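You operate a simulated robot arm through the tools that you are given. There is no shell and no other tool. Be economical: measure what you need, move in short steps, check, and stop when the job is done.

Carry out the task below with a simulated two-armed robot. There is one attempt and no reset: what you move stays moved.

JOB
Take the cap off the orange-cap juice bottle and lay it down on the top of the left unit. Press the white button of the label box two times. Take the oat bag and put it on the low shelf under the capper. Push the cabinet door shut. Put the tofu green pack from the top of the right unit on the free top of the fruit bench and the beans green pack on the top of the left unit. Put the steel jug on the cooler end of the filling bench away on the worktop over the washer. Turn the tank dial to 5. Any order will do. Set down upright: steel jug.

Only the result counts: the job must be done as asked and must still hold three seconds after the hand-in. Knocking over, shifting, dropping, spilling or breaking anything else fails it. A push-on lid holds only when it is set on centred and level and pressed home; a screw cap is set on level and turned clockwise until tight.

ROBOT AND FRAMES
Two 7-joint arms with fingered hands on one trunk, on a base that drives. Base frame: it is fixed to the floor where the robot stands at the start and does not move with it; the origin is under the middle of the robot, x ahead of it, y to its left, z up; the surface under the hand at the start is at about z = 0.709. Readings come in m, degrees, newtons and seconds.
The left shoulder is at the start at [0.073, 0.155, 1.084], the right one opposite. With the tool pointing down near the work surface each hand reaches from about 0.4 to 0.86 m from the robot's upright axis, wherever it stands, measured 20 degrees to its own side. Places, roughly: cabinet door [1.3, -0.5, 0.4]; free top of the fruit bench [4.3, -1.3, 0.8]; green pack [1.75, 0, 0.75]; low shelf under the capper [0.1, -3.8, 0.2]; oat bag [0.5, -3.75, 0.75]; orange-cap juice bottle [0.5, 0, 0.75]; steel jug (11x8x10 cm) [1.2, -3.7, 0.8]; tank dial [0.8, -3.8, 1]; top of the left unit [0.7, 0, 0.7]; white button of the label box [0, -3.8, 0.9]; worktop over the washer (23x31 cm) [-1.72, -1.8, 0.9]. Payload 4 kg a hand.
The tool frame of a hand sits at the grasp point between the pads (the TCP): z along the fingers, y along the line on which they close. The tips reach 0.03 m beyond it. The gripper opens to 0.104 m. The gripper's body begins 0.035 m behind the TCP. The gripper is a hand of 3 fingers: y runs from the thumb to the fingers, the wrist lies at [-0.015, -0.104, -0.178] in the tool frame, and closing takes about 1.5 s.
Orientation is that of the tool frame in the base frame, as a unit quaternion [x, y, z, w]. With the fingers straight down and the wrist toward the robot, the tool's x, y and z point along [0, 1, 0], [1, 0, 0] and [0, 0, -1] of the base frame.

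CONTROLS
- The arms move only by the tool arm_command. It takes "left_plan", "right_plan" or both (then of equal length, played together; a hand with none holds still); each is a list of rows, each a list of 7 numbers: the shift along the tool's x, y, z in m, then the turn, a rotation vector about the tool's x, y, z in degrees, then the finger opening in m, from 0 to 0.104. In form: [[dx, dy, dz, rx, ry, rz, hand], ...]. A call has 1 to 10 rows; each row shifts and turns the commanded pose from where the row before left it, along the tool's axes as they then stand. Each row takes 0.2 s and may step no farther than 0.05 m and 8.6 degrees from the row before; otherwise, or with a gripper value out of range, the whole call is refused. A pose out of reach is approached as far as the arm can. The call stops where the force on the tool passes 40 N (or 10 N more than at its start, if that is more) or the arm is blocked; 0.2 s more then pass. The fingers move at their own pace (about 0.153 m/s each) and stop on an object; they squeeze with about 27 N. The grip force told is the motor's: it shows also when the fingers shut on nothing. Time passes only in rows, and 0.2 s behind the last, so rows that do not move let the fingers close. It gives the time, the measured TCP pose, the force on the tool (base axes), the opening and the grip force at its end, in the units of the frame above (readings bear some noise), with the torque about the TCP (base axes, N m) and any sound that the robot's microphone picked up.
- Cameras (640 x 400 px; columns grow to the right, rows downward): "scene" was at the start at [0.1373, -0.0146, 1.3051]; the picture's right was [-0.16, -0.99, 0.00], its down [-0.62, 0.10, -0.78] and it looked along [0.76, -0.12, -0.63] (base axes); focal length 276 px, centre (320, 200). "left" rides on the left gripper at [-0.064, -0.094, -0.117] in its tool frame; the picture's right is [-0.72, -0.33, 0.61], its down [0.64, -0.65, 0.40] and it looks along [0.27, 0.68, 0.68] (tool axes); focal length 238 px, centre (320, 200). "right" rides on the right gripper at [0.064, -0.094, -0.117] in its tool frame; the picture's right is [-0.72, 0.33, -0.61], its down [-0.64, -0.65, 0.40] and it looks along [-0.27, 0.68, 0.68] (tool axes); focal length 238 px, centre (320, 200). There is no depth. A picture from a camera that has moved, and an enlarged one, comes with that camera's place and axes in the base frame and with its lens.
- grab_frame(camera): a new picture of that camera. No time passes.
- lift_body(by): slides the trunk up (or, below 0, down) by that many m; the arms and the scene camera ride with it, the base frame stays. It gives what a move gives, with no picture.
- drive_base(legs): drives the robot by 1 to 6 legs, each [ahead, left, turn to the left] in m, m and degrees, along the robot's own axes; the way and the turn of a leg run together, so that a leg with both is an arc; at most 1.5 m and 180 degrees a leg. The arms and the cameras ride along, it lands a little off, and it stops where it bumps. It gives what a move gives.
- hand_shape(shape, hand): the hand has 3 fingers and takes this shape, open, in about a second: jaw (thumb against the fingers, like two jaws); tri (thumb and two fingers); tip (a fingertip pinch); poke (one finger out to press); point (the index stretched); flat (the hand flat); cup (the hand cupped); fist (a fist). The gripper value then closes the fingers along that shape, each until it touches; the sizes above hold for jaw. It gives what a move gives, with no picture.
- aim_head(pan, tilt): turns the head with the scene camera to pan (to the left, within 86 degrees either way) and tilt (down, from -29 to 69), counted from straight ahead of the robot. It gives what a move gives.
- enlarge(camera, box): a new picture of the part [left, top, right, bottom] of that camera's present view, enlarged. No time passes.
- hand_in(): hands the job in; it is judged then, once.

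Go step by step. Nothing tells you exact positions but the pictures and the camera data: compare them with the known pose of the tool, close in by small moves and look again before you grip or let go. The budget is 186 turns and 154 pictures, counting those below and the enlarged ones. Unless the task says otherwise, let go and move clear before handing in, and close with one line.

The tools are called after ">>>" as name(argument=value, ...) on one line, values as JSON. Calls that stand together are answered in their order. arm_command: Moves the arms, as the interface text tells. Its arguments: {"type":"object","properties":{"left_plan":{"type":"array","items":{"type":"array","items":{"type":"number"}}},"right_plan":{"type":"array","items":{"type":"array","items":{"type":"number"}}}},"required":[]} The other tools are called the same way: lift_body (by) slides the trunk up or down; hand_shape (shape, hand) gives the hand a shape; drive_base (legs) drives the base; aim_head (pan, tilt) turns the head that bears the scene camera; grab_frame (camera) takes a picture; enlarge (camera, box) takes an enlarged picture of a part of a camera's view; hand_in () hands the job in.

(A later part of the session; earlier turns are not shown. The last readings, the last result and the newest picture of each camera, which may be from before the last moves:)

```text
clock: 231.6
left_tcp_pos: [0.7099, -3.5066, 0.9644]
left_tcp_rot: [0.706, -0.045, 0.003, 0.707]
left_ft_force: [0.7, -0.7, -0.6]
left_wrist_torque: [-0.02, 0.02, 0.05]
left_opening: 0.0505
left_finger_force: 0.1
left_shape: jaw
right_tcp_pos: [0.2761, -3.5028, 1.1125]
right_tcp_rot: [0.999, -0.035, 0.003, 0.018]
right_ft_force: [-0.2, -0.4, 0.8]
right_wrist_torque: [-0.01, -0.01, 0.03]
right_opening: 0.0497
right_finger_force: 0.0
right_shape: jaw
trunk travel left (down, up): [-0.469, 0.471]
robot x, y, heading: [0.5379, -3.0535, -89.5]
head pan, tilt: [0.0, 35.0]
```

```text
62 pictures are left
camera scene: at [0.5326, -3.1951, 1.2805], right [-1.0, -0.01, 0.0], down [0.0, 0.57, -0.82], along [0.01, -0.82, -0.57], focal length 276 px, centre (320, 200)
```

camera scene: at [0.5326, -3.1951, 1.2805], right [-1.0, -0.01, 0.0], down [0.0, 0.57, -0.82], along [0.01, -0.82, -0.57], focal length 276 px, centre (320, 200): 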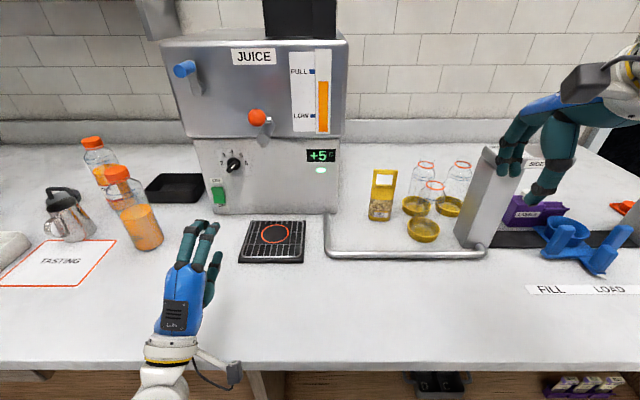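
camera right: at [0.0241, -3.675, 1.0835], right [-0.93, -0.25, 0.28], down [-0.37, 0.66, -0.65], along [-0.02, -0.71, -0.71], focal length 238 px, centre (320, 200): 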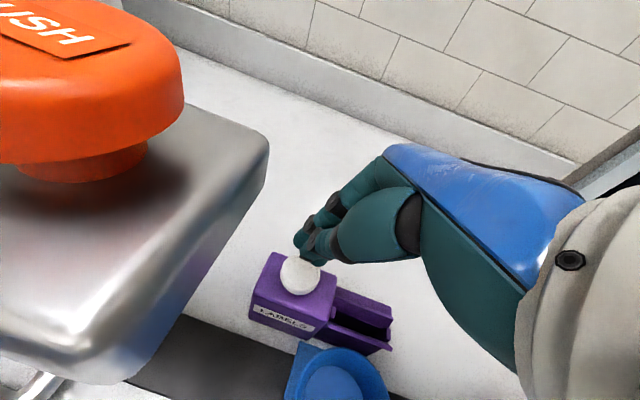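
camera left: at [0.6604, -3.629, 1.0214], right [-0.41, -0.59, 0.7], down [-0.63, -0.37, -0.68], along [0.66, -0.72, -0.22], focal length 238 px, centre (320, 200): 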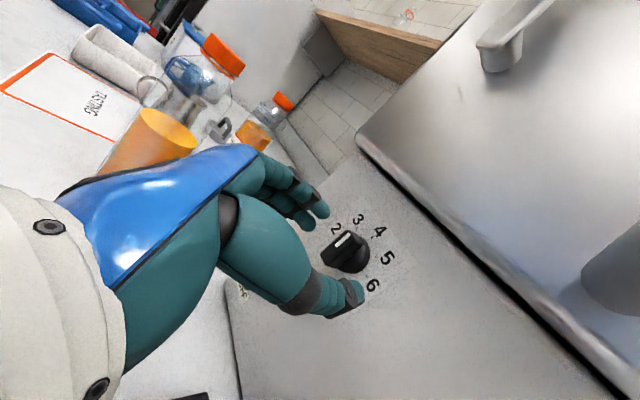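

The handle bar is at (0.377, -3.809, 0.94). I hover the right hand above it.

>>> arm_command(right_plan=[[0.0175, 0.0422, 0.013, 0, 0, 0, 0.05], [0.0175, 0.0422, 0.013, 0, 0, 0, 0.05], [0.0175, 0.0422, 0.013, 0, 0, 0, 0.05], [0.0175, 0.0422, 0.013, 0, 0, 0, 0.05], [0.0175, 0.0422, 0.013, 0, 0, 0, 0.05], [0.0175, 0.0422, 0.013, 0, 0, 0, 0.05], [0.0175, 0.0422, 0.013, 0, 0, 0, 0.05]])

>>> grab_frame(camera="right")

>>> enlarge(camera="scene", box=[310, 110, 460, 230])

```text
clock: 233.2
left_tcp_pos: [0.7179, -3.5067, 0.962]
left_tcp_rot: [0.706, -0.043, 0.001, 0.707]
left_ft_force: [0.3, 0.0, -0.1]
left_wrist_torque: [0.0, -0.01, -0.03]
left_opening: 0.0504
left_finger_force: 0.1
left_shape: jaw
right_tcp_pos: [0.3799, -3.8122, 1.0361]
right_tcp_rot: [0.999, -0.035, -0.001, 0.018]
right_ft_force: [-0.6, 0.1, -0.1]
right_wrist_torque: [-0.04, 0.03, 0.03]
right_opening: 0.0498
right_finger_force: 0.0
right_shape: jaw
trunk travel left (down, up): [-0.469, 0.471]
robot x, y, heading: [0.534, -3.0548, -89.4]
head pan, tilt: [0.0, 35.0]
```

```text
61 pictures are left
camera right: at [0.4501, -3.718, 1.1491], right [-0.74, -0.25, 0.62], down [-0.59, 0.68, -0.43], along [-0.32, -0.69, -0.65], focal length 238 px, centre (320, 200)
```

right: 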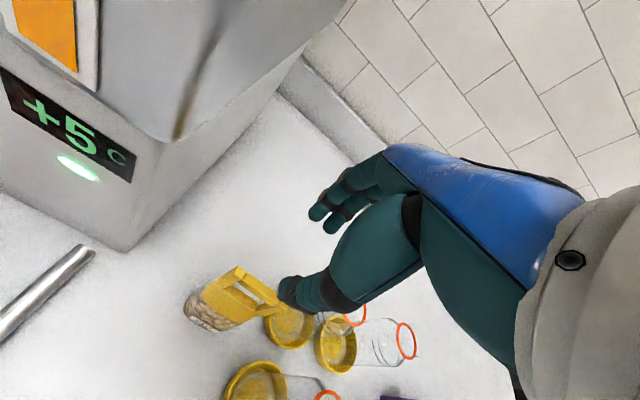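

```text
3.33 times, centred on (385, 170) of scene
camera zoom: at [0.5405, -3.1977, 1.2801], right [-1.0, -0.01, 0.0], down [-0.01, 0.58, -0.82], along [0.0, -0.82, -0.58], focal length 920 px, centre (103, 300)
```

zoom: 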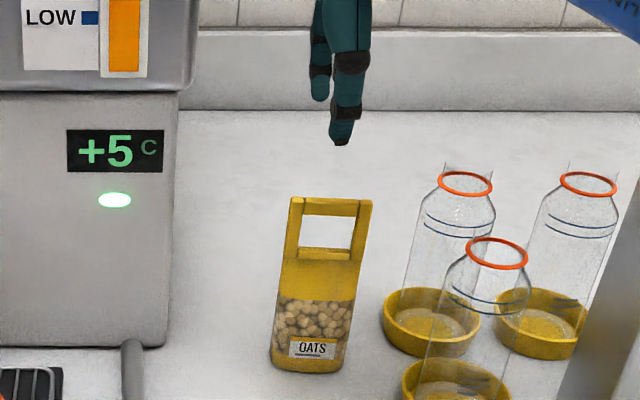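

The bar is centred at (0.376, -3.804). I fine-adjust, descend and close on it.

>>> arm_command(right_plan=[[-0.003, -0.005, 0.044, 0, 0, 0, 0.05], [0, -0.004, 0.044, 0, 0, 0, 0.05], [0, 0, 0, 0, 0, 0, 0.0], [0, 0, 0, 0, 0, 0, 0.0], [0, 0, 0, 0, 0, 0, 0.0], [0, 0, 0, 0, 0, 0, 0.0]])

>>> enlarge(camera="scene", box=[310, 110, 460, 230])

```text
clock: 234.6
left_tcp_pos: [0.7158, -3.5052, 0.9629]
left_tcp_rot: [0.705, -0.044, 0.002, 0.708]
left_ft_force: [0.0, -0.2, 1.0]
left_wrist_torque: [0.0, -0.05, -0.01]
left_opening: 0.0505
left_finger_force: 0.1
left_shape: jaw
right_tcp_pos: [0.3809, -3.8048, 0.9462]
right_tcp_rot: [0.999, -0.035, 0.0, 0.018]
right_ft_force: [0.3, -0.4, -0.7]
right_wrist_torque: [0.01, 0.0, 0.0]
right_opening: 0.0001
right_finger_force: 27.1
right_shape: jaw
trunk travel left (down, up): [-0.469, 0.471]
robot x, y, heading: [0.5395, -3.0548, -89.5]
head pan, tilt: [0.0, 35.0]
```

```text
3.33 times, centred on (385, 170) of scene
camera zoom: at [0.5386, -3.196, 1.2804], right [-1.0, -0.01, 0.0], down [0.0, 0.58, -0.82], along [0.01, -0.82, -0.58], focal length 920 px, centre (103, 300)
```

zoom: 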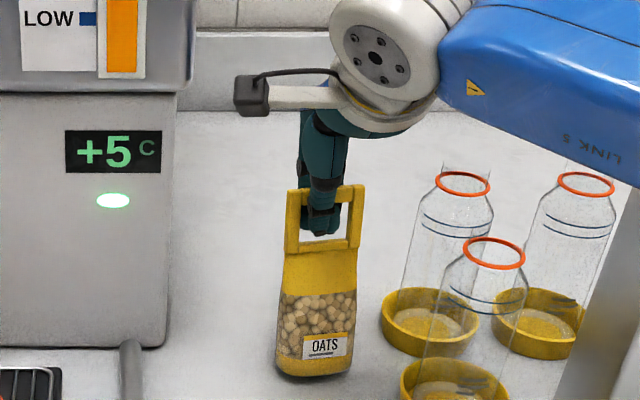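

The fingers closed fully and seem to have met through the loop, with the bar possibly enclosed. I check with the hand camera.

>>> enlarge(camera="right", box=[180, 150, 420, 350])

```text
2.00 times, centred on (300, 250) of right
camera zoom: at [0.4505, -3.7099, 1.0613], right [-0.74, -0.25, 0.62], down [-0.59, 0.68, -0.43], along [-0.32, -0.69, -0.65], focal length 477 px, centre (360, 100)
```

zoom: 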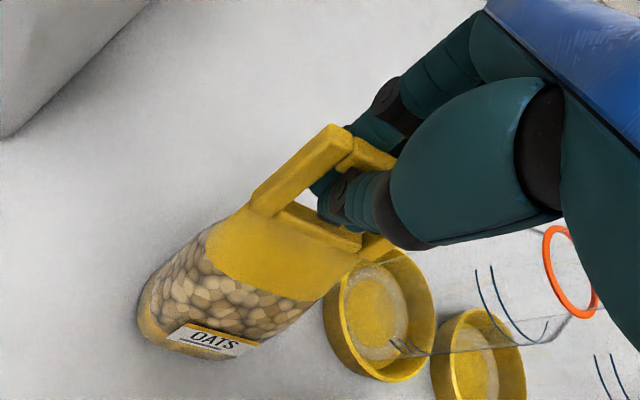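

The bar is enclosed between thumb and fingers, so it should hang. I lift slightly to test.

>>> arm_command(right_plan=[[0, 0, -0.015, 0, 0, 0, 0], [0, 0, -0.02, 0, 0, 0, 0], [0, 0, -0.025, 0, 0, 0, 0], [0, 0, 0, 0, 0, 0, 0], [0, 0, 0, 0, 0, 0, 0]])

>>> enlarge(camera="scene", box=[310, 110, 460, 230])

```text
clock: 235.8
left_tcp_pos: [0.7151, -3.5057, 0.9632]
left_tcp_rot: [0.705, -0.043, 0.002, 0.708]
left_ft_force: [1.0, 0.0, 0.0]
left_wrist_torque: [-0.01, 0.02, -0.03]
left_opening: 0.0505
left_finger_force: 0.0
left_shape: jaw
right_tcp_pos: [0.3822, -3.8035, 1.0071]
right_tcp_rot: [0.999, -0.036, 0.001, 0.017]
right_ft_force: [0.1, -0.2, -1.3]
right_wrist_torque: [0.01, -0.05, 0.03]
right_opening: 0.0
right_finger_force: 26.8
right_shape: jaw
trunk travel left (down, up): [-0.469, 0.471]
robot x, y, heading: [0.5361, -3.0563, -89.4]
head pan, tilt: [0.0, 35.0]
```

```text
3.33 times, centred on (385, 170) of scene
camera zoom: at [0.5385, -3.196, 1.2804], right [-1.0, -0.01, 0.0], down [0.0, 0.58, -0.82], along [0.01, -0.82, -0.58], focal length 920 px, centre (103, 300)
```

zoom: 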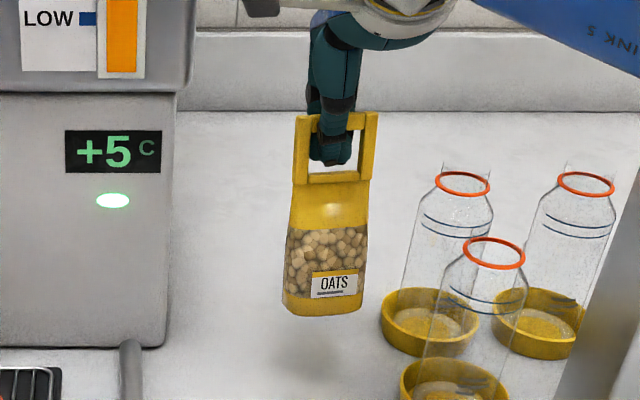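

It hangs straight. I raise it, back away from the bench and look at the low shelf.

>>> arm_command(right_plan=[[0, 0, -0.03, 0, 0, 0, 0], [0, 0, -0.03, 0, 0, 0, 0]])

>>> drive_base(legs=[[-0.5, 0, 0], [0, -0.2, 0]])

>>> aim_head(pan=-8, tilt=45)

>>> grab_frame(camera="scene")

```text
clock: 236.4
left_tcp_pos: [0.7154, -3.5048, 0.9638]
left_tcp_rot: [0.705, -0.043, 0.001, 0.708]
left_ft_force: [-0.3, 0.0, 0.7]
left_wrist_torque: [-0.03, 0.02, -0.01]
left_opening: 0.0505
left_finger_force: 0.1
left_shape: jaw
right_tcp_pos: [0.3844, -3.7966, 1.0663]
right_tcp_rot: [0.999, -0.035, -0.001, 0.017]
right_ft_force: [0.1, -0.6, -1.1]
right_wrist_torque: [-0.02, 0.03, 0.01]
right_opening: 0.0
right_finger_force: 27.3
right_shape: jaw
trunk travel left (down, up): [-0.469, 0.471]
robot x, y, heading: [0.538, -3.0586, -89.4]
head pan, tilt: [0.0, 35.0]
```

```text
clock: 240.6
left_tcp_pos: [0.5151, -3.0084, 0.9619]
left_tcp_rot: [0.705, -0.04, 0.001, 0.708]
left_ft_force: [-0.5, 0.4, -0.1]
left_wrist_torque: [-0.04, 0.01, -0.02]
left_opening: 0.0502
left_finger_force: 0.1
left_shape: jaw
right_tcp_pos: [0.1863, -3.3031, 1.0674]
right_tcp_rot: [0.999, -0.033, -0.001, 0.018]
right_ft_force: [-0.2, 0.1, 0.3]
right_wrist_torque: [-0.03, 0.0, 0.01]
right_opening: 0.0
right_finger_force: 26.9
right_shape: jaw
trunk travel left (down, up): [-0.469, 0.471]
robot x, y, heading: [0.3303, -2.5587, -89.3]
head pan, tilt: [0.0, 35.0]
```

```text
clock: 241.3
left_tcp_pos: [0.5132, -3.0059, 0.9636]
left_tcp_rot: [0.705, -0.041, 0.004, 0.708]
left_ft_force: [-0.8, 0.3, -0.1]
left_wrist_torque: [0.01, 0.0, 0.01]
left_opening: 0.0507
left_finger_force: 0.1
left_shape: jaw
right_tcp_pos: [0.1838, -3.3023, 1.0669]
right_tcp_rot: [0.999, -0.031, -0.001, 0.019]
right_ft_force: [0.0, -0.7, 0.0]
right_wrist_torque: [-0.01, 0.01, -0.02]
right_opening: 0.0003
right_finger_force: 26.8
right_shape: jaw
trunk travel left (down, up): [-0.469, 0.471]
robot x, y, heading: [0.3286, -2.5606, -89.1]
head pan, tilt: [-8.0, 45.0]
```

```text
56 pictures are left
camera scene: at [0.3229, -2.6929, 1.2657], right [-0.99, 0.13, 0.0], down [0.09, 0.7, -0.71], along [-0.09, -0.7, -0.71], focal length 276 px, centre (320, 200)
```

scene: 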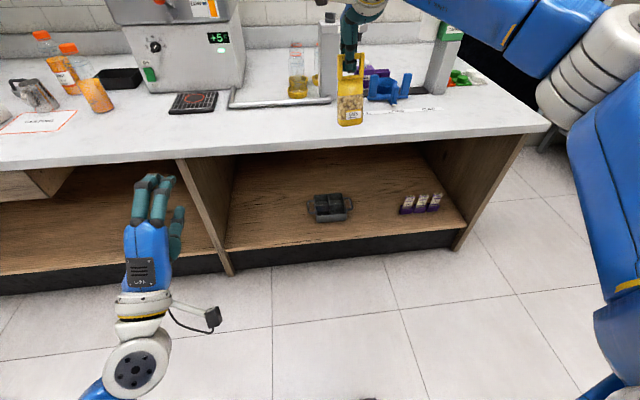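

The shelf surface is about z 0.18 with its front at y ≈ -3.5, a tray at x 0.05–0.27 and a divider at x ≈ 0.65. I'll set the bag at about (0.42, -3.60). First I shift left and lower the trunk fully in front of the bench.

>>> drive_base(legs=[[0, 0.25, -0.9]])

>>> lift_body(by=-0.46)

>>> arm_command(right_plan=[[0, 0, 0.048, 0, 0, 0, 0], [0, 0, 0.048, 0, 0, 0, 0], [0, 0, 0.048, 0, 0, 0, 0], [0, 0, 0.048, 0, 0, 0, 0], [0, 0, 0.048, 0, 0, 0, 0]])

>>> aim_head(pan=-8, tilt=30)

>>> grab_frame(camera="scene")

```text
clock: 243.1
left_tcp_pos: [0.7416, -3.0069, 0.9657]
left_tcp_rot: [0.705, -0.048, 0.004, 0.708]
left_ft_force: [0.3, -0.4, -0.3]
left_wrist_torque: [-0.01, 0.01, 0.02]
left_opening: 0.0506
left_finger_force: 0.1
left_shape: jaw
right_tcp_pos: [0.4089, -3.3001, 1.0646]
right_tcp_rot: [0.999, -0.038, 0.005, 0.018]
right_ft_force: [0.2, -0.2, -1.0]
right_wrist_torque: [0.01, -0.03, -0.02]
right_opening: 0.0
right_finger_force: 27.4
right_shape: jaw
trunk travel left (down, up): [-0.469, 0.471]
robot x, y, heading: [0.5754, -2.5582, -89.5]
head pan, tilt: [-8.0, 45.0]
```

```text
refused: -0.46 is not a number from -0.4 to 0.4
```

```text
clock: 244.3
left_tcp_pos: [0.7525, -3.007, 0.9644]
left_tcp_rot: [0.705, -0.044, 0.0, 0.708]
left_ft_force: [-0.4, -0.1, 1.4]
left_wrist_torque: [-0.03, 0.0, 0.01]
left_opening: 0.0506
left_finger_force: 0.1
left_shape: jaw
right_tcp_pos: [0.4175, -3.3058, 0.8287]
right_tcp_rot: [0.999, -0.038, 0.0, 0.018]
right_ft_force: [0.3, -0.2, 0.4]
right_wrist_torque: [0.0, -0.01, -0.01]
right_opening: 0.0
right_finger_force: 27.2
right_shape: jaw
trunk travel left (down, up): [-0.469, 0.471]
robot x, y, heading: [0.5752, -2.5584, -89.9]
head pan, tilt: [-8.0, 45.0]
```

```text
clock: 245.1
left_tcp_pos: [0.7533, -3.0061, 0.9643]
left_tcp_rot: [0.704, -0.046, -0.001, 0.708]
left_ft_force: [0.0, 0.3, -0.2]
left_wrist_torque: [0.01, -0.03, 0.02]
left_opening: 0.0508
left_finger_force: 0.1
left_shape: jaw
right_tcp_pos: [0.4153, -3.3061, 0.831]
right_tcp_rot: [0.999, -0.038, 0.001, 0.017]
right_ft_force: [-0.3, -0.5, 0.0]
right_wrist_torque: [-0.02, -0.03, 0.02]
right_opening: 0.0
right_finger_force: 27.2
right_shape: jaw
trunk travel left (down, up): [-0.469, 0.471]
robot x, y, heading: [0.5749, -2.5565, -90.1]
head pan, tilt: [-8.0, 30.0]
```

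```text
55 pictures are left
camera scene: at [0.5631, -2.7, 1.2881], right [-0.99, 0.14, 0.0], down [0.07, 0.5, -0.86], along [-0.12, -0.86, -0.5], focal length 276 px, centre (320, 200)
```

scene: 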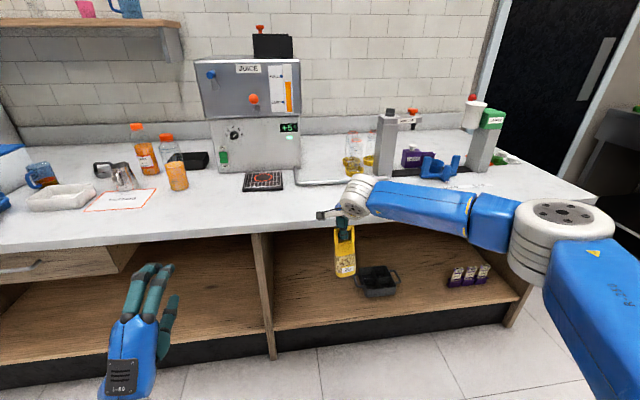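

I lower the trunk in two steps, then look from the lower viewpoint.

>>> lift_body(by=-0.4)

>>> lift_body(by=-0.05)

>>> grab_frame(camera="scene")

```text
clock: 248.9
left_tcp_pos: [0.7513, -3.0061, 0.5659]
left_tcp_rot: [0.704, -0.045, 0.0, 0.708]
left_ft_force: [-0.1, 0.2, -0.6]
left_wrist_torque: [-0.03, -0.01, 0.01]
left_opening: 0.0503
left_finger_force: 0.1
left_shape: jaw
right_tcp_pos: [0.4159, -3.3058, 0.4303]
right_tcp_rot: [0.999, -0.038, 0.001, 0.018]
right_ft_force: [0.7, -0.6, -1.3]
right_wrist_torque: [0.02, 0.0, 0.03]
right_opening: 0.0
right_finger_force: 27.0
right_shape: jaw
trunk travel left (down, up): [-0.069, 0.871]
robot x, y, heading: [0.5767, -2.555, -89.9]
head pan, tilt: [-8.0, 30.0]
```

```text
clock: 249.8
left_tcp_pos: [0.7518, -3.0045, 0.5149]
left_tcp_rot: [0.704, -0.045, 0.001, 0.709]
left_ft_force: [1.2, -0.6, -0.6]
left_wrist_torque: [0.01, 0.05, -0.03]
left_opening: 0.0503
left_finger_force: 0.0
left_shape: jaw
right_tcp_pos: [0.4176, -3.3057, 0.3814]
right_tcp_rot: [0.999, -0.038, 0.002, 0.018]
right_ft_force: [-0.6, -0.2, -0.8]
right_wrist_torque: [-0.03, 0.03, -0.02]
right_opening: 0.0002
right_finger_force: 26.8
right_shape: jaw
trunk travel left (down, up): [-0.019, 0.921]
robot x, y, heading: [0.5723, -2.5533, -90.0]
head pan, tilt: [-8.0, 30.0]
```

```text
54 pictures are left
camera scene: at [0.563, -2.699, 0.8382], right [-0.99, 0.14, 0.0], down [0.07, 0.5, -0.86], along [-0.12, -0.86, -0.5], focal length 276 px, centre (320, 200)
```

scene: 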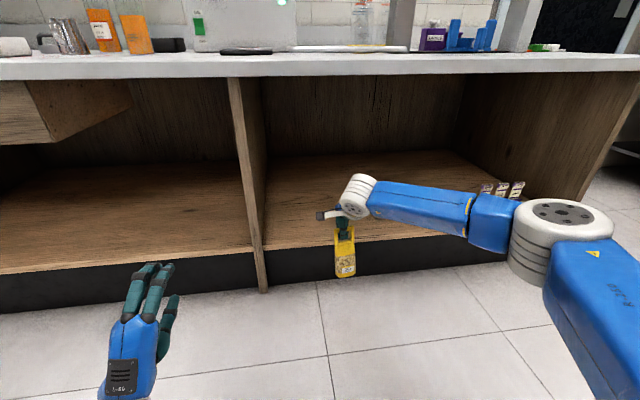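

The bag bottom is only about 3 cm above shelf level. I raise it 3 cm, then drive it in under the bench.

>>> arm_command(right_plan=[[0, 0, -0.03, 0, 0, 0, 0]])

>>> drive_base(legs=[[0.3, 0, 0]])

>>> aim_head(pan=-15, tilt=30)

>>> grab_frame(camera="scene")

```text
clock: 250.2
left_tcp_pos: [0.7519, -3.0058, 0.514]
left_tcp_rot: [0.704, -0.045, 0.0, 0.708]
left_ft_force: [-0.4, 0.3, -0.6]
left_wrist_torque: [0.02, 0.0, -0.02]
left_opening: 0.0503
left_finger_force: 0.1
left_shape: jaw
right_tcp_pos: [0.4169, -3.3049, 0.4098]
right_tcp_rot: [0.999, -0.038, 0.001, 0.019]
right_ft_force: [0.2, -0.1, -0.9]
right_wrist_torque: [0.02, 0.02, -0.01]
right_opening: 0.0
right_finger_force: 26.7
right_shape: jaw
trunk travel left (down, up): [-0.019, 0.921]
robot x, y, heading: [0.5761, -2.5581, -90.2]
head pan, tilt: [-8.0, 30.0]
```

```text
clock: 252.3
left_tcp_pos: [0.7456, -3.3138, 0.5153]
left_tcp_rot: [0.704, -0.049, -0.004, 0.708]
left_ft_force: [-0.5, -0.4, 0.6]
left_wrist_torque: [0.01, -0.02, -0.01]
left_opening: 0.0506
left_finger_force: 0.1
left_shape: jaw
right_tcp_pos: [0.4086, -3.6094, 0.4099]
right_tcp_rot: [0.999, -0.044, 0.0, 0.018]
right_ft_force: [-0.5, -0.3, -0.3]
right_wrist_torque: [-0.02, -0.04, 0.01]
right_opening: 0.0
right_finger_force: 26.7
right_shape: jaw
trunk travel left (down, up): [-0.019, 0.921]
robot x, y, heading: [0.5743, -2.8656, -90.4]
head pan, tilt: [-8.0, 30.0]
```

```text
clock: 253.0
left_tcp_pos: [0.7456, -3.313, 0.5155]
left_tcp_rot: [0.704, -0.049, -0.003, 0.709]
left_ft_force: [0.0, 0.7, 0.3]
left_wrist_torque: [0.0, -0.02, 0.01]
left_opening: 0.0509
left_finger_force: 0.1
left_shape: jaw
right_tcp_pos: [0.4088, -3.6081, 0.4104]
right_tcp_rot: [0.999, -0.044, 0.001, 0.019]
right_ft_force: [0.4, 0.6, 0.6]
right_wrist_torque: [-0.03, -0.02, -0.01]
right_opening: 0.0
right_finger_force: 27.2
right_shape: jaw
trunk travel left (down, up): [-0.019, 0.921]
robot x, y, heading: [0.5748, -2.8628, -90.5]
head pan, tilt: [-15.0, 30.0]
```

```text
53 pictures are left
camera scene: at [0.5499, -3.0034, 0.8382], right [-0.96, 0.27, 0.0], down [0.13, 0.48, -0.86], along [-0.23, -0.83, -0.5], focal length 276 px, centre (320, 200)
```

scene: 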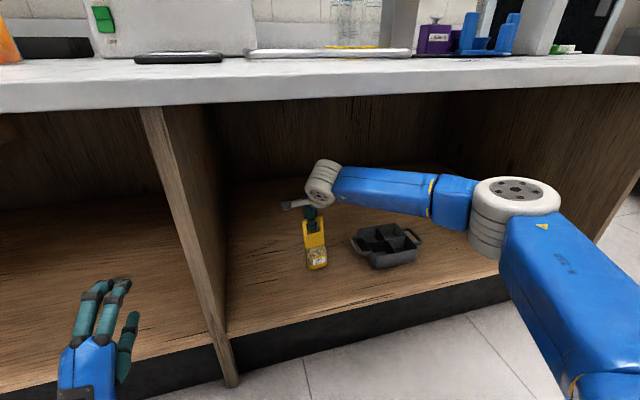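

The bag is well over the shelf. I lower it.

>>> arm_command(right_plan=[[0, 0, 0.02, 0, 0, 0, 0], [0, 0, 0.02, 0, 0, 0, 0], [0, 0, 0.015, 0, 0, 0, 0]])

>>> enlarge(camera="scene", box=[260, 160, 380, 300])

```text
clock: 253.8
left_tcp_pos: [0.746, -3.3122, 0.5179]
left_tcp_rot: [0.702, -0.049, -0.004, 0.71]
left_ft_force: [-1.1, 0.7, -0.2]
left_wrist_torque: [-0.02, -0.02, 0.02]
left_opening: 0.0504
left_finger_force: 0.0
left_shape: jaw
right_tcp_pos: [0.4095, -3.6107, 0.3645]
right_tcp_rot: [0.999, -0.044, 0.001, 0.025]
right_ft_force: [-3.2, -2.6, 22.4]
right_wrist_torque: [-0.05, 0.22, 0.01]
right_opening: 0.0
right_finger_force: 27.1
right_shape: jaw
trunk travel left (down, up): [-0.019, 0.921]
robot x, y, heading: [0.5787, -2.8645, -90.4]
head pan, tilt: [-15.0, 30.0]
```

```text
2.86 times, centred on (320, 230) of scene
camera zoom: at [0.5507, -3.0003, 0.8394], right [-0.96, 0.27, 0.0], down [0.13, 0.48, -0.87], along [-0.23, -0.84, -0.5], focal length 789 px, centre (320, 114)
```

zoom: 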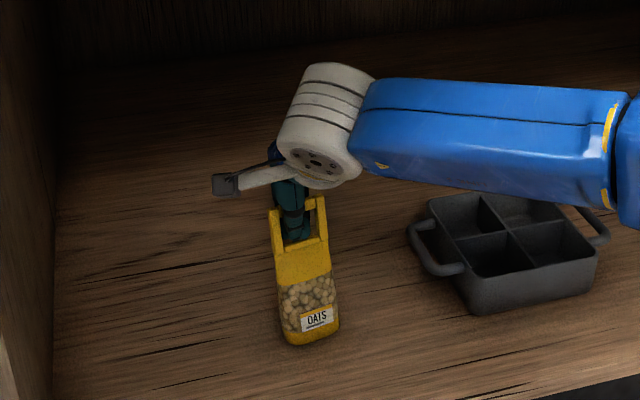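

Firm contact with the shelf. I ease up a little and open.

>>> arm_command(right_plan=[[0, 0, -0.005, 0, 0, 0, 0], [0, 0, -0.002, 0, 0, 0, 0.02], [0, 0, 0, 0, 0, 0, 0.04], [0, 0, 0, 0, 0, 0, 0.05], [0, 0, 0, 0, 0, 0, 0.05]])

>>> enlarge(camera="scene", box=[260, 160, 380, 300])

>>> enlarge(camera="right", box=[180, 150, 420, 350])

```text
clock: 255.0
left_tcp_pos: [0.7452, -3.3128, 0.5169]
left_tcp_rot: [0.703, -0.049, -0.003, 0.71]
left_ft_force: [-0.1, -0.3, -0.1]
left_wrist_torque: [0.02, -0.03, 0.01]
left_opening: 0.0504
left_finger_force: 0.0
left_shape: jaw
right_tcp_pos: [0.4089, -3.6098, 0.3653]
right_tcp_rot: [0.999, -0.044, 0.0, 0.021]
right_ft_force: [-0.6, -0.2, 15.4]
right_wrist_torque: [0.24, -0.09, 0.06]
right_opening: 0.0473
right_finger_force: 0.0
right_shape: jaw
trunk travel left (down, up): [-0.019, 0.921]
robot x, y, heading: [0.5743, -2.8637, -90.7]
head pan, tilt: [-15.0, 30.0]
```

```text
2.86 times, centred on (320, 230) of scene
camera zoom: at [0.5504, -3.0011, 0.8387], right [-0.96, 0.27, 0.0], down [0.13, 0.48, -0.87], along [-0.23, -0.84, -0.5], focal length 789 px, centre (320, 114)
```

zoom: 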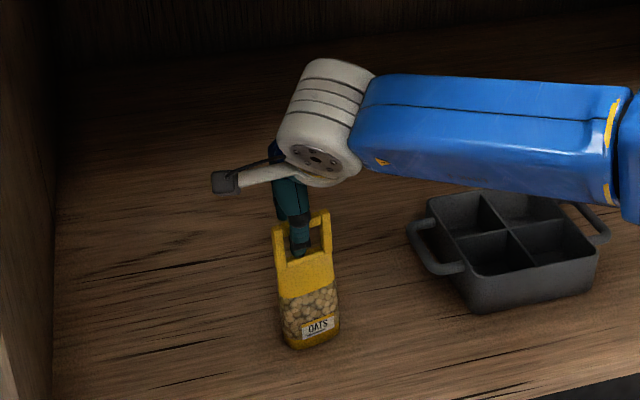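

```text
2.00 times, centred on (300, 250) of right
camera zoom: at [0.4807, -3.5162, 0.4775], right [-0.74, -0.24, 0.62], down [-0.58, 0.69, -0.43], along [-0.33, -0.69, -0.65], focal length 477 px, centre (360, 100)
```

zoom: 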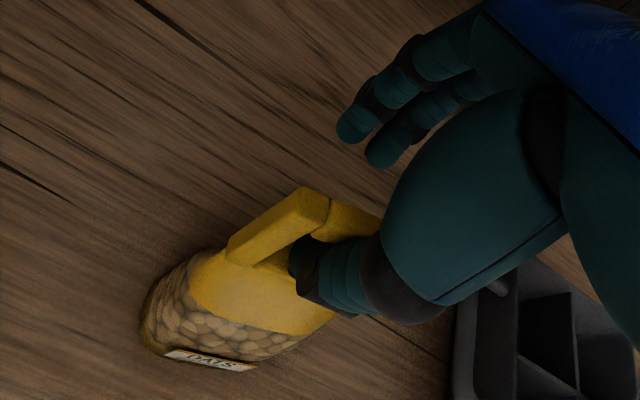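

The thumb is on the near side of the bar and the fingers on the far side. I lift straight up slowly.

>>> arm_command(right_plan=[[0, -0.002, -0.008, 0, 0, 0, 0.06], [0, 0, -0.012, 0, 0, 0, 0.06], [0, 0, -0.02, 0, 0, 0, 0.06], [0, 0, -0.02, 0, 0, 0, 0.06]])

>>> enlarge(camera="scene", box=[260, 160, 380, 300])

```text
clock: 256.0
left_tcp_pos: [0.7465, -3.3136, 0.5159]
left_tcp_rot: [0.704, -0.049, -0.004, 0.709]
left_ft_force: [-0.2, 0.4, 0.3]
left_wrist_torque: [0.0, -0.01, 0.01]
left_opening: 0.0504
left_finger_force: 0.0
left_shape: jaw
right_tcp_pos: [0.4092, -3.606, 0.4221]
right_tcp_rot: [0.999, -0.043, 0.0, 0.02]
right_ft_force: [-0.7, 0.0, 0.1]
right_wrist_torque: [0.0, 0.01, -0.01]
right_opening: 0.0595
right_finger_force: 0.2
right_shape: jaw
trunk travel left (down, up): [-0.019, 0.921]
robot x, y, heading: [0.5744, -2.863, -90.7]
head pan, tilt: [-15.0, 30.0]
```

```text
2.86 times, centred on (320, 230) of scene
camera zoom: at [0.55, -3.0033, 0.8382], right [-0.96, 0.27, 0.0], down [0.13, 0.48, -0.86], along [-0.23, -0.83, -0.5], focal length 789 px, centre (320, 114)
```

zoom: 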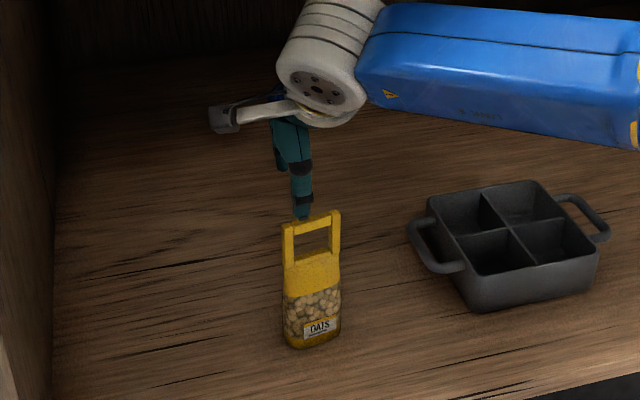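

The bag stands upright on the shelf and the hand is clear. I rise a bit more and back out.

>>> arm_command(right_plan=[[0, 0, -0.03, 0, 0, 0, 0.06]])

>>> drive_base(legs=[[-0.5, 0, 0.7]])

>>> lift_body(by=0.4)

>>> lift_body(by=0.1)

>>> drive_base(legs=[[0.2, 0.6, 0]])

>>> aim_head(pan=5, tilt=35)

>>> grab_frame(camera="scene")

```text
clock: 256.4
left_tcp_pos: [0.7456, -3.3135, 0.5153]
left_tcp_rot: [0.704, -0.049, -0.003, 0.709]
left_ft_force: [-0.1, 0.1, -0.4]
left_wrist_torque: [-0.03, -0.01, 0.01]
left_opening: 0.0507
left_finger_force: 0.2
left_shape: jaw
right_tcp_pos: [0.4062, -3.6028, 0.4525]
right_tcp_rot: [0.999, -0.043, 0.0, 0.019]
right_ft_force: [0.8, -0.7, 0.9]
right_wrist_torque: [0.0, 0.0, 0.02]
right_opening: 0.0595
right_finger_force: 0.1
right_shape: jaw
trunk travel left (down, up): [-0.019, 0.921]
robot x, y, heading: [0.5723, -2.8598, -90.7]
head pan, tilt: [-15.0, 30.0]
```

```text
clock: 259.3
left_tcp_pos: [0.7506, -2.8056, 0.516]
left_tcp_rot: [0.704, -0.047, -0.001, 0.709]
left_ft_force: [-0.2, -0.4, 0.2]
left_wrist_torque: [-0.01, 0.01, -0.03]
left_opening: 0.0505
left_finger_force: 0.0
left_shape: jaw
right_tcp_pos: [0.4137, -3.0988, 0.4522]
right_tcp_rot: [0.999, -0.039, 0.001, 0.019]
right_ft_force: [-0.3, -1.1, -0.4]
right_wrist_torque: [-0.02, 0.02, 0.0]
right_opening: 0.0596
right_finger_force: 0.0
right_shape: jaw
trunk travel left (down, up): [-0.019, 0.921]
robot x, y, heading: [0.5784, -2.3566, -90.0]
head pan, tilt: [-15.0, 30.0]
```

```text
clock: 263.2
left_tcp_pos: [0.7526, -2.8062, 0.9163]
left_tcp_rot: [0.703, -0.046, -0.001, 0.709]
left_ft_force: [-0.4, 0.3, -0.6]
left_wrist_torque: [-0.02, 0.01, -0.02]
left_opening: 0.0503
left_finger_force: 0.0
left_shape: jaw
right_tcp_pos: [0.414, -3.0997, 0.8524]
right_tcp_rot: [0.999, -0.039, 0.001, 0.02]
right_ft_force: [-0.1, -0.4, -0.9]
right_wrist_torque: [-0.02, 0.02, -0.03]
right_opening: 0.0596
right_finger_force: 0.1
right_shape: jaw
trunk travel left (down, up): [-0.419, 0.521]
robot x, y, heading: [0.5769, -2.3603, -90.1]
head pan, tilt: [-15.0, 30.0]
```

```text
clock: 264.5
left_tcp_pos: [0.7519, -2.8064, 1.0155]
left_tcp_rot: [0.704, -0.047, -0.002, 0.709]
left_ft_force: [0.2, -0.1, 0.3]
left_wrist_torque: [-0.01, -0.01, 0.01]
left_opening: 0.0507
left_finger_force: 0.1
left_shape: jaw
right_tcp_pos: [0.4139, -3.1009, 0.9529]
right_tcp_rot: [0.999, -0.039, 0.001, 0.02]
right_ft_force: [-0.9, -0.3, 0.4]
right_wrist_torque: [0.0, -0.02, 0.02]
right_opening: 0.0595
right_finger_force: 0.0
right_shape: jaw
trunk travel left (down, up): [-0.519, 0.421]
robot x, y, heading: [0.5775, -2.3577, -90.3]
head pan, tilt: [-15.0, 30.0]
```

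```text
clock: 268.1
left_tcp_pos: [1.3653, -2.9999, 1.0163]
left_tcp_rot: [0.703, -0.047, 0.001, 0.709]
left_ft_force: [0.2, 0.3, 0.6]
left_wrist_torque: [0.02, 0.0, 0.03]
left_opening: 0.0503
left_finger_force: 0.1
left_shape: jaw
right_tcp_pos: [1.031, -3.2946, 0.954]
right_tcp_rot: [0.999, -0.038, 0.002, 0.02]
right_ft_force: [0.0, 0.0, 1.1]
right_wrist_torque: [0.03, -0.01, 0.0]
right_opening: 0.0596
right_finger_force: 0.0
right_shape: jaw
trunk travel left (down, up): [-0.519, 0.421]
robot x, y, heading: [1.1893, -2.5522, -89.9]
head pan, tilt: [-15.0, 30.0]
```

```text
clock: 268.9
left_tcp_pos: [1.3683, -2.9979, 1.0165]
left_tcp_rot: [0.703, -0.045, 0.001, 0.71]
left_ft_force: [-0.8, 1.0, 0.0]
left_wrist_torque: [0.03, 0.0, -0.05]
left_opening: 0.0506
left_finger_force: 0.0
left_shape: jaw
right_tcp_pos: [1.032, -3.2938, 0.9537]
right_tcp_rot: [0.999, -0.038, 0.001, 0.02]
right_ft_force: [-0.7, 0.2, 0.1]
right_wrist_torque: [0.03, 0.0, 0.0]
right_opening: 0.0597
right_finger_force: 0.1
right_shape: jaw
trunk travel left (down, up): [-0.519, 0.421]
robot x, y, heading: [1.1919, -2.5512, -89.9]
head pan, tilt: [5.0, 35.0]
```

```text
48 pictures are left
camera scene: at [1.2001, -2.6935, 1.3304], right [-1.0, -0.09, 0.0], down [-0.05, 0.57, -0.82], along [0.07, -0.81, -0.58], focal length 276 px, centre (320, 200)
```

scene: 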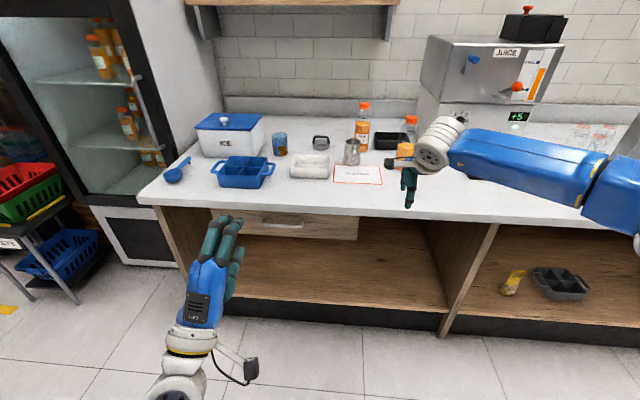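

The oat bag stands on the shelf. Now I zoom in on the jug.

>>> enlarge(camera="scene", box=[260, 90, 440, 200])

```text
3.56 times, centred on (350, 145) of scene
camera zoom: at [1.2001, -2.6935, 1.3304], right [-1.0, -0.09, 0.0], down [-0.05, 0.57, -0.82], along [0.07, -0.81, -0.58], focal length 982 px, centre (213, 396)
```

zoom: 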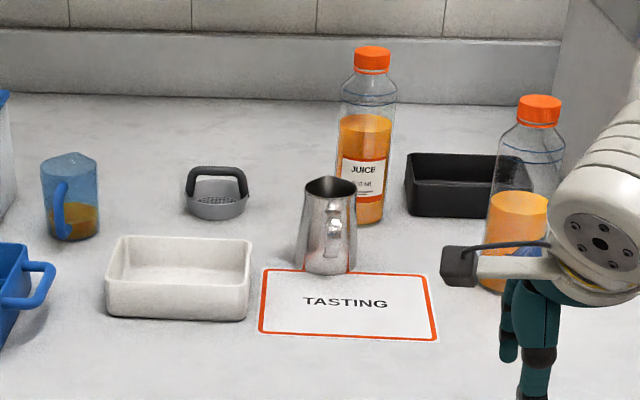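

The jug stands at about (1.16, -3.71) with its handle towards me, so I'll grip its body from above across x, with the right hand turned 90°. I turn and raise the hand, then move the base in.

>>> arm_command(right_plan=[[0, 0, -0.012, 0, 0, 8.5, 0.1], [0, 0, -0.012, 0, 0, 8.5, 0.1], [0, 0, -0.012, 0, 0, 8.5, 0.1], [0, 0, -0.012, 0, 0, 8.5, 0.1], [0, 0, -0.012, 0, 0, 8.5, 0.1], [0, 0, -0.012, 0, 0, 8.5, 0.1], [0, 0, -0.012, 0, 0, 8.5, 0.1], [0, 0, -0.012, 0, 0, 8.5, 0.1], [0, 0, -0.012, 0, 0, 8.5, 0.1], [0, 0, -0.012, 0, 0, 8.5, 0.1]])

>>> drive_base(legs=[[0.38, 0.12, 0]])

>>> grab_frame(camera="scene")

>>> grab_frame(camera="right")

```text
clock: 271.1
left_tcp_pos: [1.3709, -2.9986, 1.017]
left_tcp_rot: [0.703, -0.043, 0.0, 0.71]
left_ft_force: [-0.3, 0.3, -0.4]
left_wrist_torque: [-0.01, 0.0, 0.0]
left_opening: 0.0504
left_finger_force: 0.0
left_shape: jaw
right_tcp_pos: [1.0315, -3.2781, 1.0753]
right_tcp_rot: [0.711, -0.703, 0.013, 0.015]
right_ft_force: [0.1, 0.0, 0.0]
right_wrist_torque: [0.0, 0.02, 0.02]
right_opening: 0.0998
right_finger_force: 0.2
right_shape: jaw
right hand out of reach, approached as far as the arm can: row 10
trunk travel left (down, up): [-0.519, 0.421]
robot x, y, heading: [1.1938, -2.5497, -90.1]
head pan, tilt: [5.0, 35.0]
```

```text
clock: 273.6
left_tcp_pos: [1.4785, -3.3875, 1.0174]
left_tcp_rot: [0.702, -0.052, -0.007, 0.71]
left_ft_force: [1.0, -0.6, -0.3]
left_wrist_torque: [0.02, -0.03, -0.02]
left_opening: 0.0506
left_finger_force: 0.0
left_shape: jaw
right_tcp_pos: [1.1329, -3.6628, 1.074]
right_tcp_rot: [-0.706, 0.708, -0.015, -0.014]
right_ft_force: [0.6, -0.1, -0.7]
right_wrist_torque: [-0.03, -0.01, 0.01]
right_opening: 0.1
right_finger_force: 0.0
right_shape: jaw
trunk travel left (down, up): [-0.519, 0.421]
robot x, y, heading: [1.3115, -2.9385, -90.8]
head pan, tilt: [5.0, 35.0]
```

```text
46 pictures are left
camera scene: at [1.3159, -3.0795, 1.3305], right [-1.0, -0.07, 0.0], down [-0.04, 0.57, -0.82], along [0.06, -0.82, -0.57], focal length 276 px, centre (320, 200)
```

scene: 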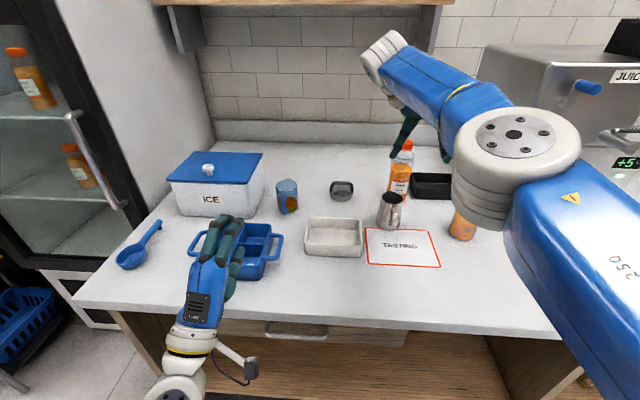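

```text
45 pictures are left
camera right: at [1.2267, -3.7214, 1.1935], right [-0.32, 0.75, 0.58], down [0.66, 0.62, -0.43], along [-0.68, 0.24, -0.69], focal length 238 px, centre (320, 200)
```

right: 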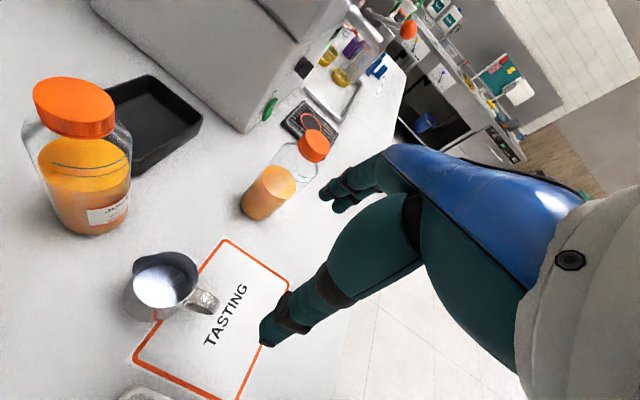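

The jug holds milk, so I must keep it level. Its rim centre is about (1.165, -3.733, 0.89). I edge the base forward and lower to a hover.

>>> drive_base(legs=[[0.07, 0, 0.8]])

>>> arm_command(right_plan=[[0, -0.01, 0.03, 0, 0, 0, 0.102], [0, -0.01, 0.03, 0, 0, 0, 0.102], [0, -0.01, 0.03, 0, 0, 0, 0.102]])

>>> grab_frame(camera="right")

>>> enlarge(camera="scene", box=[330, 130, 470, 270])

```text
clock: 274.6
left_tcp_pos: [1.486, -3.452, 1.0182]
left_tcp_rot: [0.702, -0.045, -0.002, 0.711]
left_ft_force: [-0.2, -0.3, 0.6]
left_wrist_torque: [0.03, 0.0, 0.0]
left_opening: 0.0504
left_finger_force: 0.1
left_shape: jaw
right_tcp_pos: [1.1461, -3.7316, 1.0774]
right_tcp_rot: [0.71, -0.704, 0.015, 0.016]
right_ft_force: [-0.1, -0.2, -1.2]
right_wrist_torque: [-0.01, 0.01, 0.0]
right_opening: 0.1002
right_finger_force: 0.1
right_shape: jaw
trunk travel left (down, up): [-0.519, 0.421]
robot x, y, heading: [1.3138, -3.0078, -90.0]
head pan, tilt: [5.0, 35.0]
```

```text
clock: 275.4
left_tcp_pos: [1.4887, -3.4552, 1.0173]
left_tcp_rot: [0.703, -0.045, -0.002, 0.71]
left_ft_force: [0.4, -0.3, -0.4]
left_wrist_torque: [-0.01, -0.01, -0.01]
left_opening: 0.0506
left_finger_force: 0.1
left_shape: jaw
right_tcp_pos: [1.1787, -3.7392, 0.9871]
right_tcp_rot: [0.71, -0.704, 0.014, 0.015]
right_ft_force: [0.0, -0.9, 0.4]
right_wrist_torque: [-0.03, 0.02, 0.0]
right_opening: 0.1015
right_finger_force: 0.0
right_shape: jaw
trunk travel left (down, up): [-0.519, 0.421]
robot x, y, heading: [1.3113, -3.0098, -89.9]
head pan, tilt: [5.0, 35.0]
```

```text
44 pictures are left
camera right: at [1.2729, -3.7972, 1.1064], right [-0.33, 0.74, 0.58], down [0.65, 0.63, -0.43], along [-0.69, 0.23, -0.69], focal length 238 px, centre (320, 200)
```

right: 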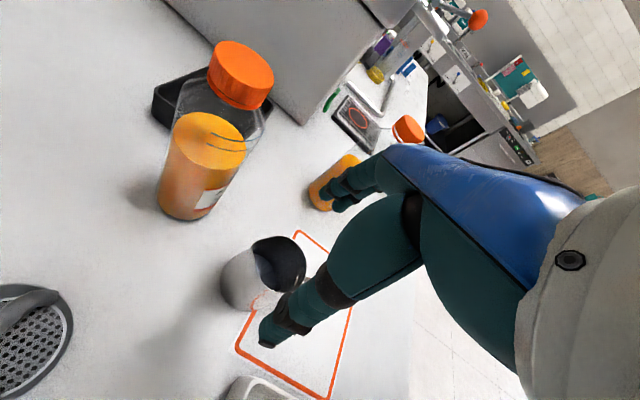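

```text
2.86 times, centred on (400, 200) of scene
camera zoom: at [1.3214, -3.1509, 1.3302], right [-1.0, -0.09, 0.0], down [-0.05, 0.57, -0.82], along [0.07, -0.81, -0.58], focal length 789 px, centre (91, 200)
```

zoom: 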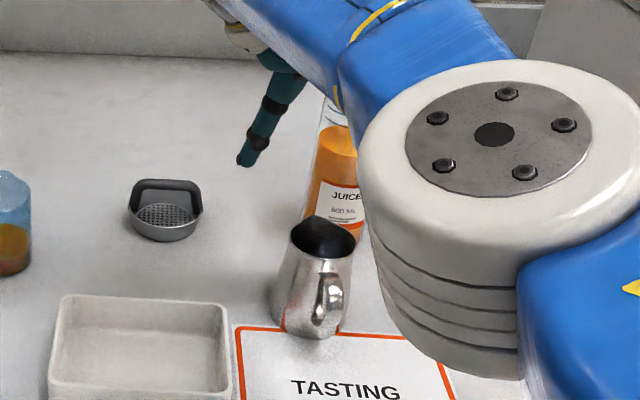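

Rim centre confirmed at (1.162, -3.73). I align and descend around the jug, then check.

>>> arm_command(right_plan=[[-0.004, 0.008, 0.01, 0, 0, 0, 0.104], [-0.004, 0.009, 0.02, 0, 0, 0, 0.104], [-0.003, 0, 0.04, 0, 0, 0, 0.104], [0, 0, 0.04, 0, 0, 0, 0.104]])

>>> grab_frame(camera="right")

>>> enlarge(camera="scene", box=[330, 130, 470, 270])

```text
clock: 276.4
left_tcp_pos: [1.4876, -3.4548, 1.0178]
left_tcp_rot: [0.703, -0.045, -0.002, 0.71]
left_ft_force: [-0.2, 0.8, 0.0]
left_wrist_torque: [-0.01, 0.01, 0.01]
left_opening: 0.0506
left_finger_force: 0.1
left_shape: jaw
right_tcp_pos: [1.1582, -3.7322, 0.8728]
right_tcp_rot: [0.71, -0.704, 0.014, 0.016]
right_ft_force: [-0.9, 0.4, -0.2]
right_wrist_torque: [0.01, 0.02, -0.03]
right_opening: 0.1033
right_finger_force: 0.1
right_shape: jaw
trunk travel left (down, up): [-0.519, 0.421]
robot x, y, heading: [1.3118, -3.0047, -89.7]
head pan, tilt: [5.0, 35.0]
```

```text
42 pictures are left
camera right: at [1.2516, -3.7894, 0.9931], right [-0.33, 0.74, 0.58], down [0.65, 0.63, -0.43], along [-0.69, 0.23, -0.69], focal length 238 px, centre (320, 200)
```

right: 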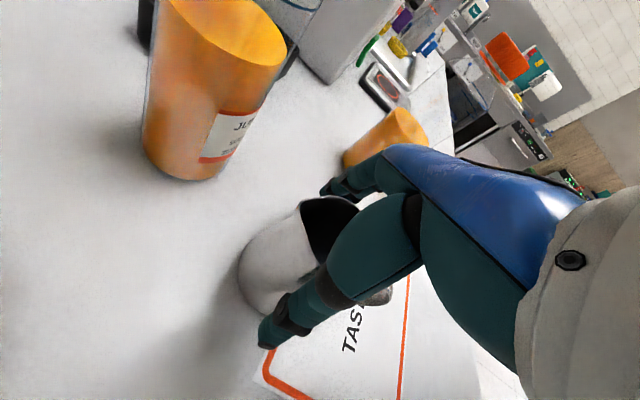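

```text
2.86 times, centred on (400, 200) of scene
camera zoom: at [1.3206, -3.1505, 1.3303], right [-1.0, -0.09, 0.0], down [-0.05, 0.57, -0.82], along [0.07, -0.81, -0.58], focal length 789 px, centre (91, 200)
```

zoom: 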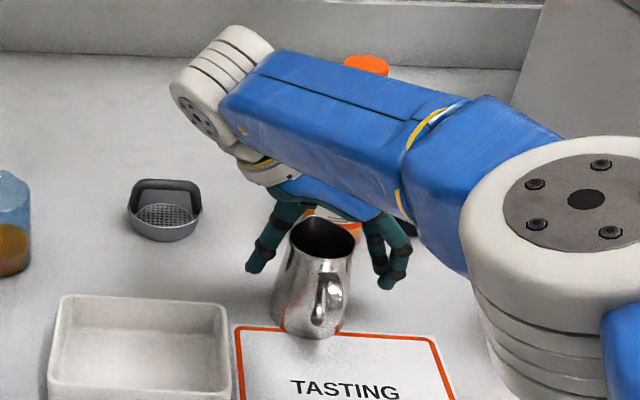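

The fingers straddle the jug. I centre by 6 mm and close in stages.

>>> arm_command(right_plan=[[0, -0.006, 0, 0, 0, 0, 0.1], [0, 0, 0, 0, 0, 0, 0.09], [0, 0, 0, 0, 0, 0, 0.083], [0, 0, 0, 0, 0, 0, 0.076], [0, 0, 0, 0, 0, 0, 0.069], [0, 0, 0, 0, 0, 0, 0.062], [0, 0, 0, 0, 0, 0, 0.05], [0, 0, 0, 0, 0, 0, 0.03], [0, 0, 0, 0, 0, 0, 0.03], [0, 0, 0, 0, 0, 0, 0.03]])

>>> grab_frame(camera="right")

```text
clock: 278.6
left_tcp_pos: [1.4859, -3.4532, 1.0172]
left_tcp_rot: [0.702, -0.046, -0.001, 0.71]
left_ft_force: [-0.3, -0.3, -0.2]
left_wrist_torque: [0.0, 0.0, 0.0]
left_opening: 0.0507
left_finger_force: 0.0
left_shape: jaw
right_tcp_pos: [1.1631, -3.731, 0.8748]
right_tcp_rot: [0.71, -0.704, 0.014, 0.015]
right_ft_force: [1.1, -0.6, 0.3]
right_wrist_torque: [0.02, 0.0, -0.01]
right_opening: 0.0559
right_finger_force: 27.0
right_shape: jaw
trunk travel left (down, up): [-0.519, 0.421]
robot x, y, heading: [1.3144, -3.0087, -90.0]
head pan, tilt: [5.0, 35.0]
```

```text
40 pictures are left
camera right: at [1.2572, -3.7884, 0.9938], right [-0.33, 0.74, 0.58], down [0.65, 0.63, -0.43], along [-0.69, 0.23, -0.69], focal length 238 px, centre (320, 200)
```

right: 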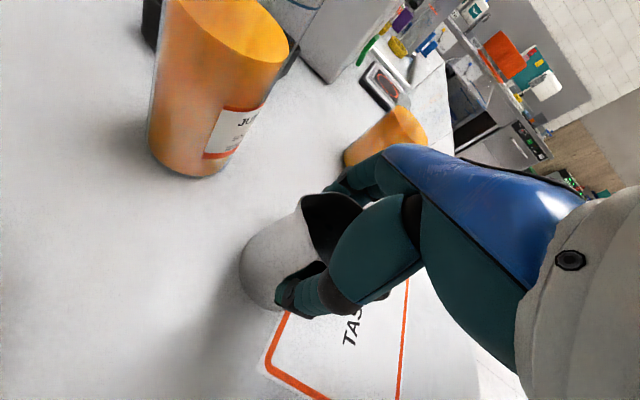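

Gripped at 5.6 cm. I lift smoothly and check.

>>> arm_command(right_plan=[[0, 0, -0.008, 0, 0, 0, 0.03], [0, 0, -0.015, 0, 0, 0, 0.03], [0, 0, -0.02, 0, 0, 0, 0.03], [0, 0, -0.025, 0, 0, 0, 0.03], [0, 0, -0.025, 0, 0, 0, 0.03], [0, 0, -0.025, 0, 0, 0, 0.03], [0, 0, -0.025, 0, 0, 0, 0.03], [0, 0, -0.015, 0, 0, 0, 0.03]])

>>> enlarge(camera="scene", box=[300, 90, 480, 230])

```text
clock: 280.4
left_tcp_pos: [1.4871, -3.4548, 1.017]
left_tcp_rot: [0.703, -0.046, -0.002, 0.71]
left_ft_force: [-0.5, -0.6, 0.0]
left_wrist_torque: [0.01, -0.01, 0.0]
left_opening: 0.0504
left_finger_force: 0.0
left_shape: jaw
right_tcp_pos: [1.1678, -3.7254, 1.0358]
right_tcp_rot: [0.71, -0.704, 0.015, 0.015]
right_ft_force: [-0.8, 0.5, -4.0]
right_wrist_torque: [0.01, -0.05, -0.01]
right_opening: 0.0561
right_finger_force: 26.5
right_shape: jaw
trunk travel left (down, up): [-0.519, 0.421]
robot x, y, heading: [1.3068, -3.0085, -90.1]
head pan, tilt: [5.0, 35.0]
```

```text
2.86 times, centred on (390, 160) of scene
camera zoom: at [1.3196, -3.1495, 1.3303], right [-1.0, -0.09, 0.0], down [-0.05, 0.57, -0.82], along [0.07, -0.81, -0.58], focal length 789 px, centre (120, 314)
```

zoom: 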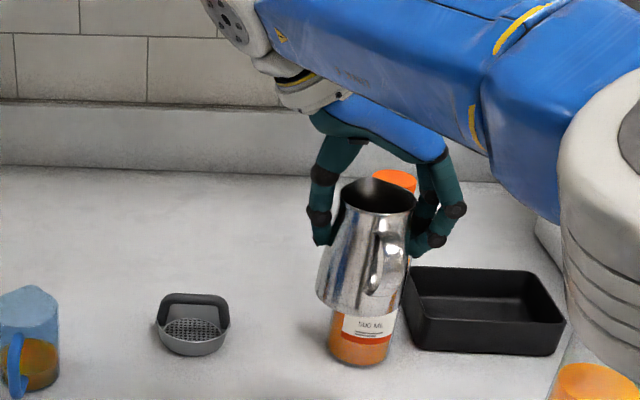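

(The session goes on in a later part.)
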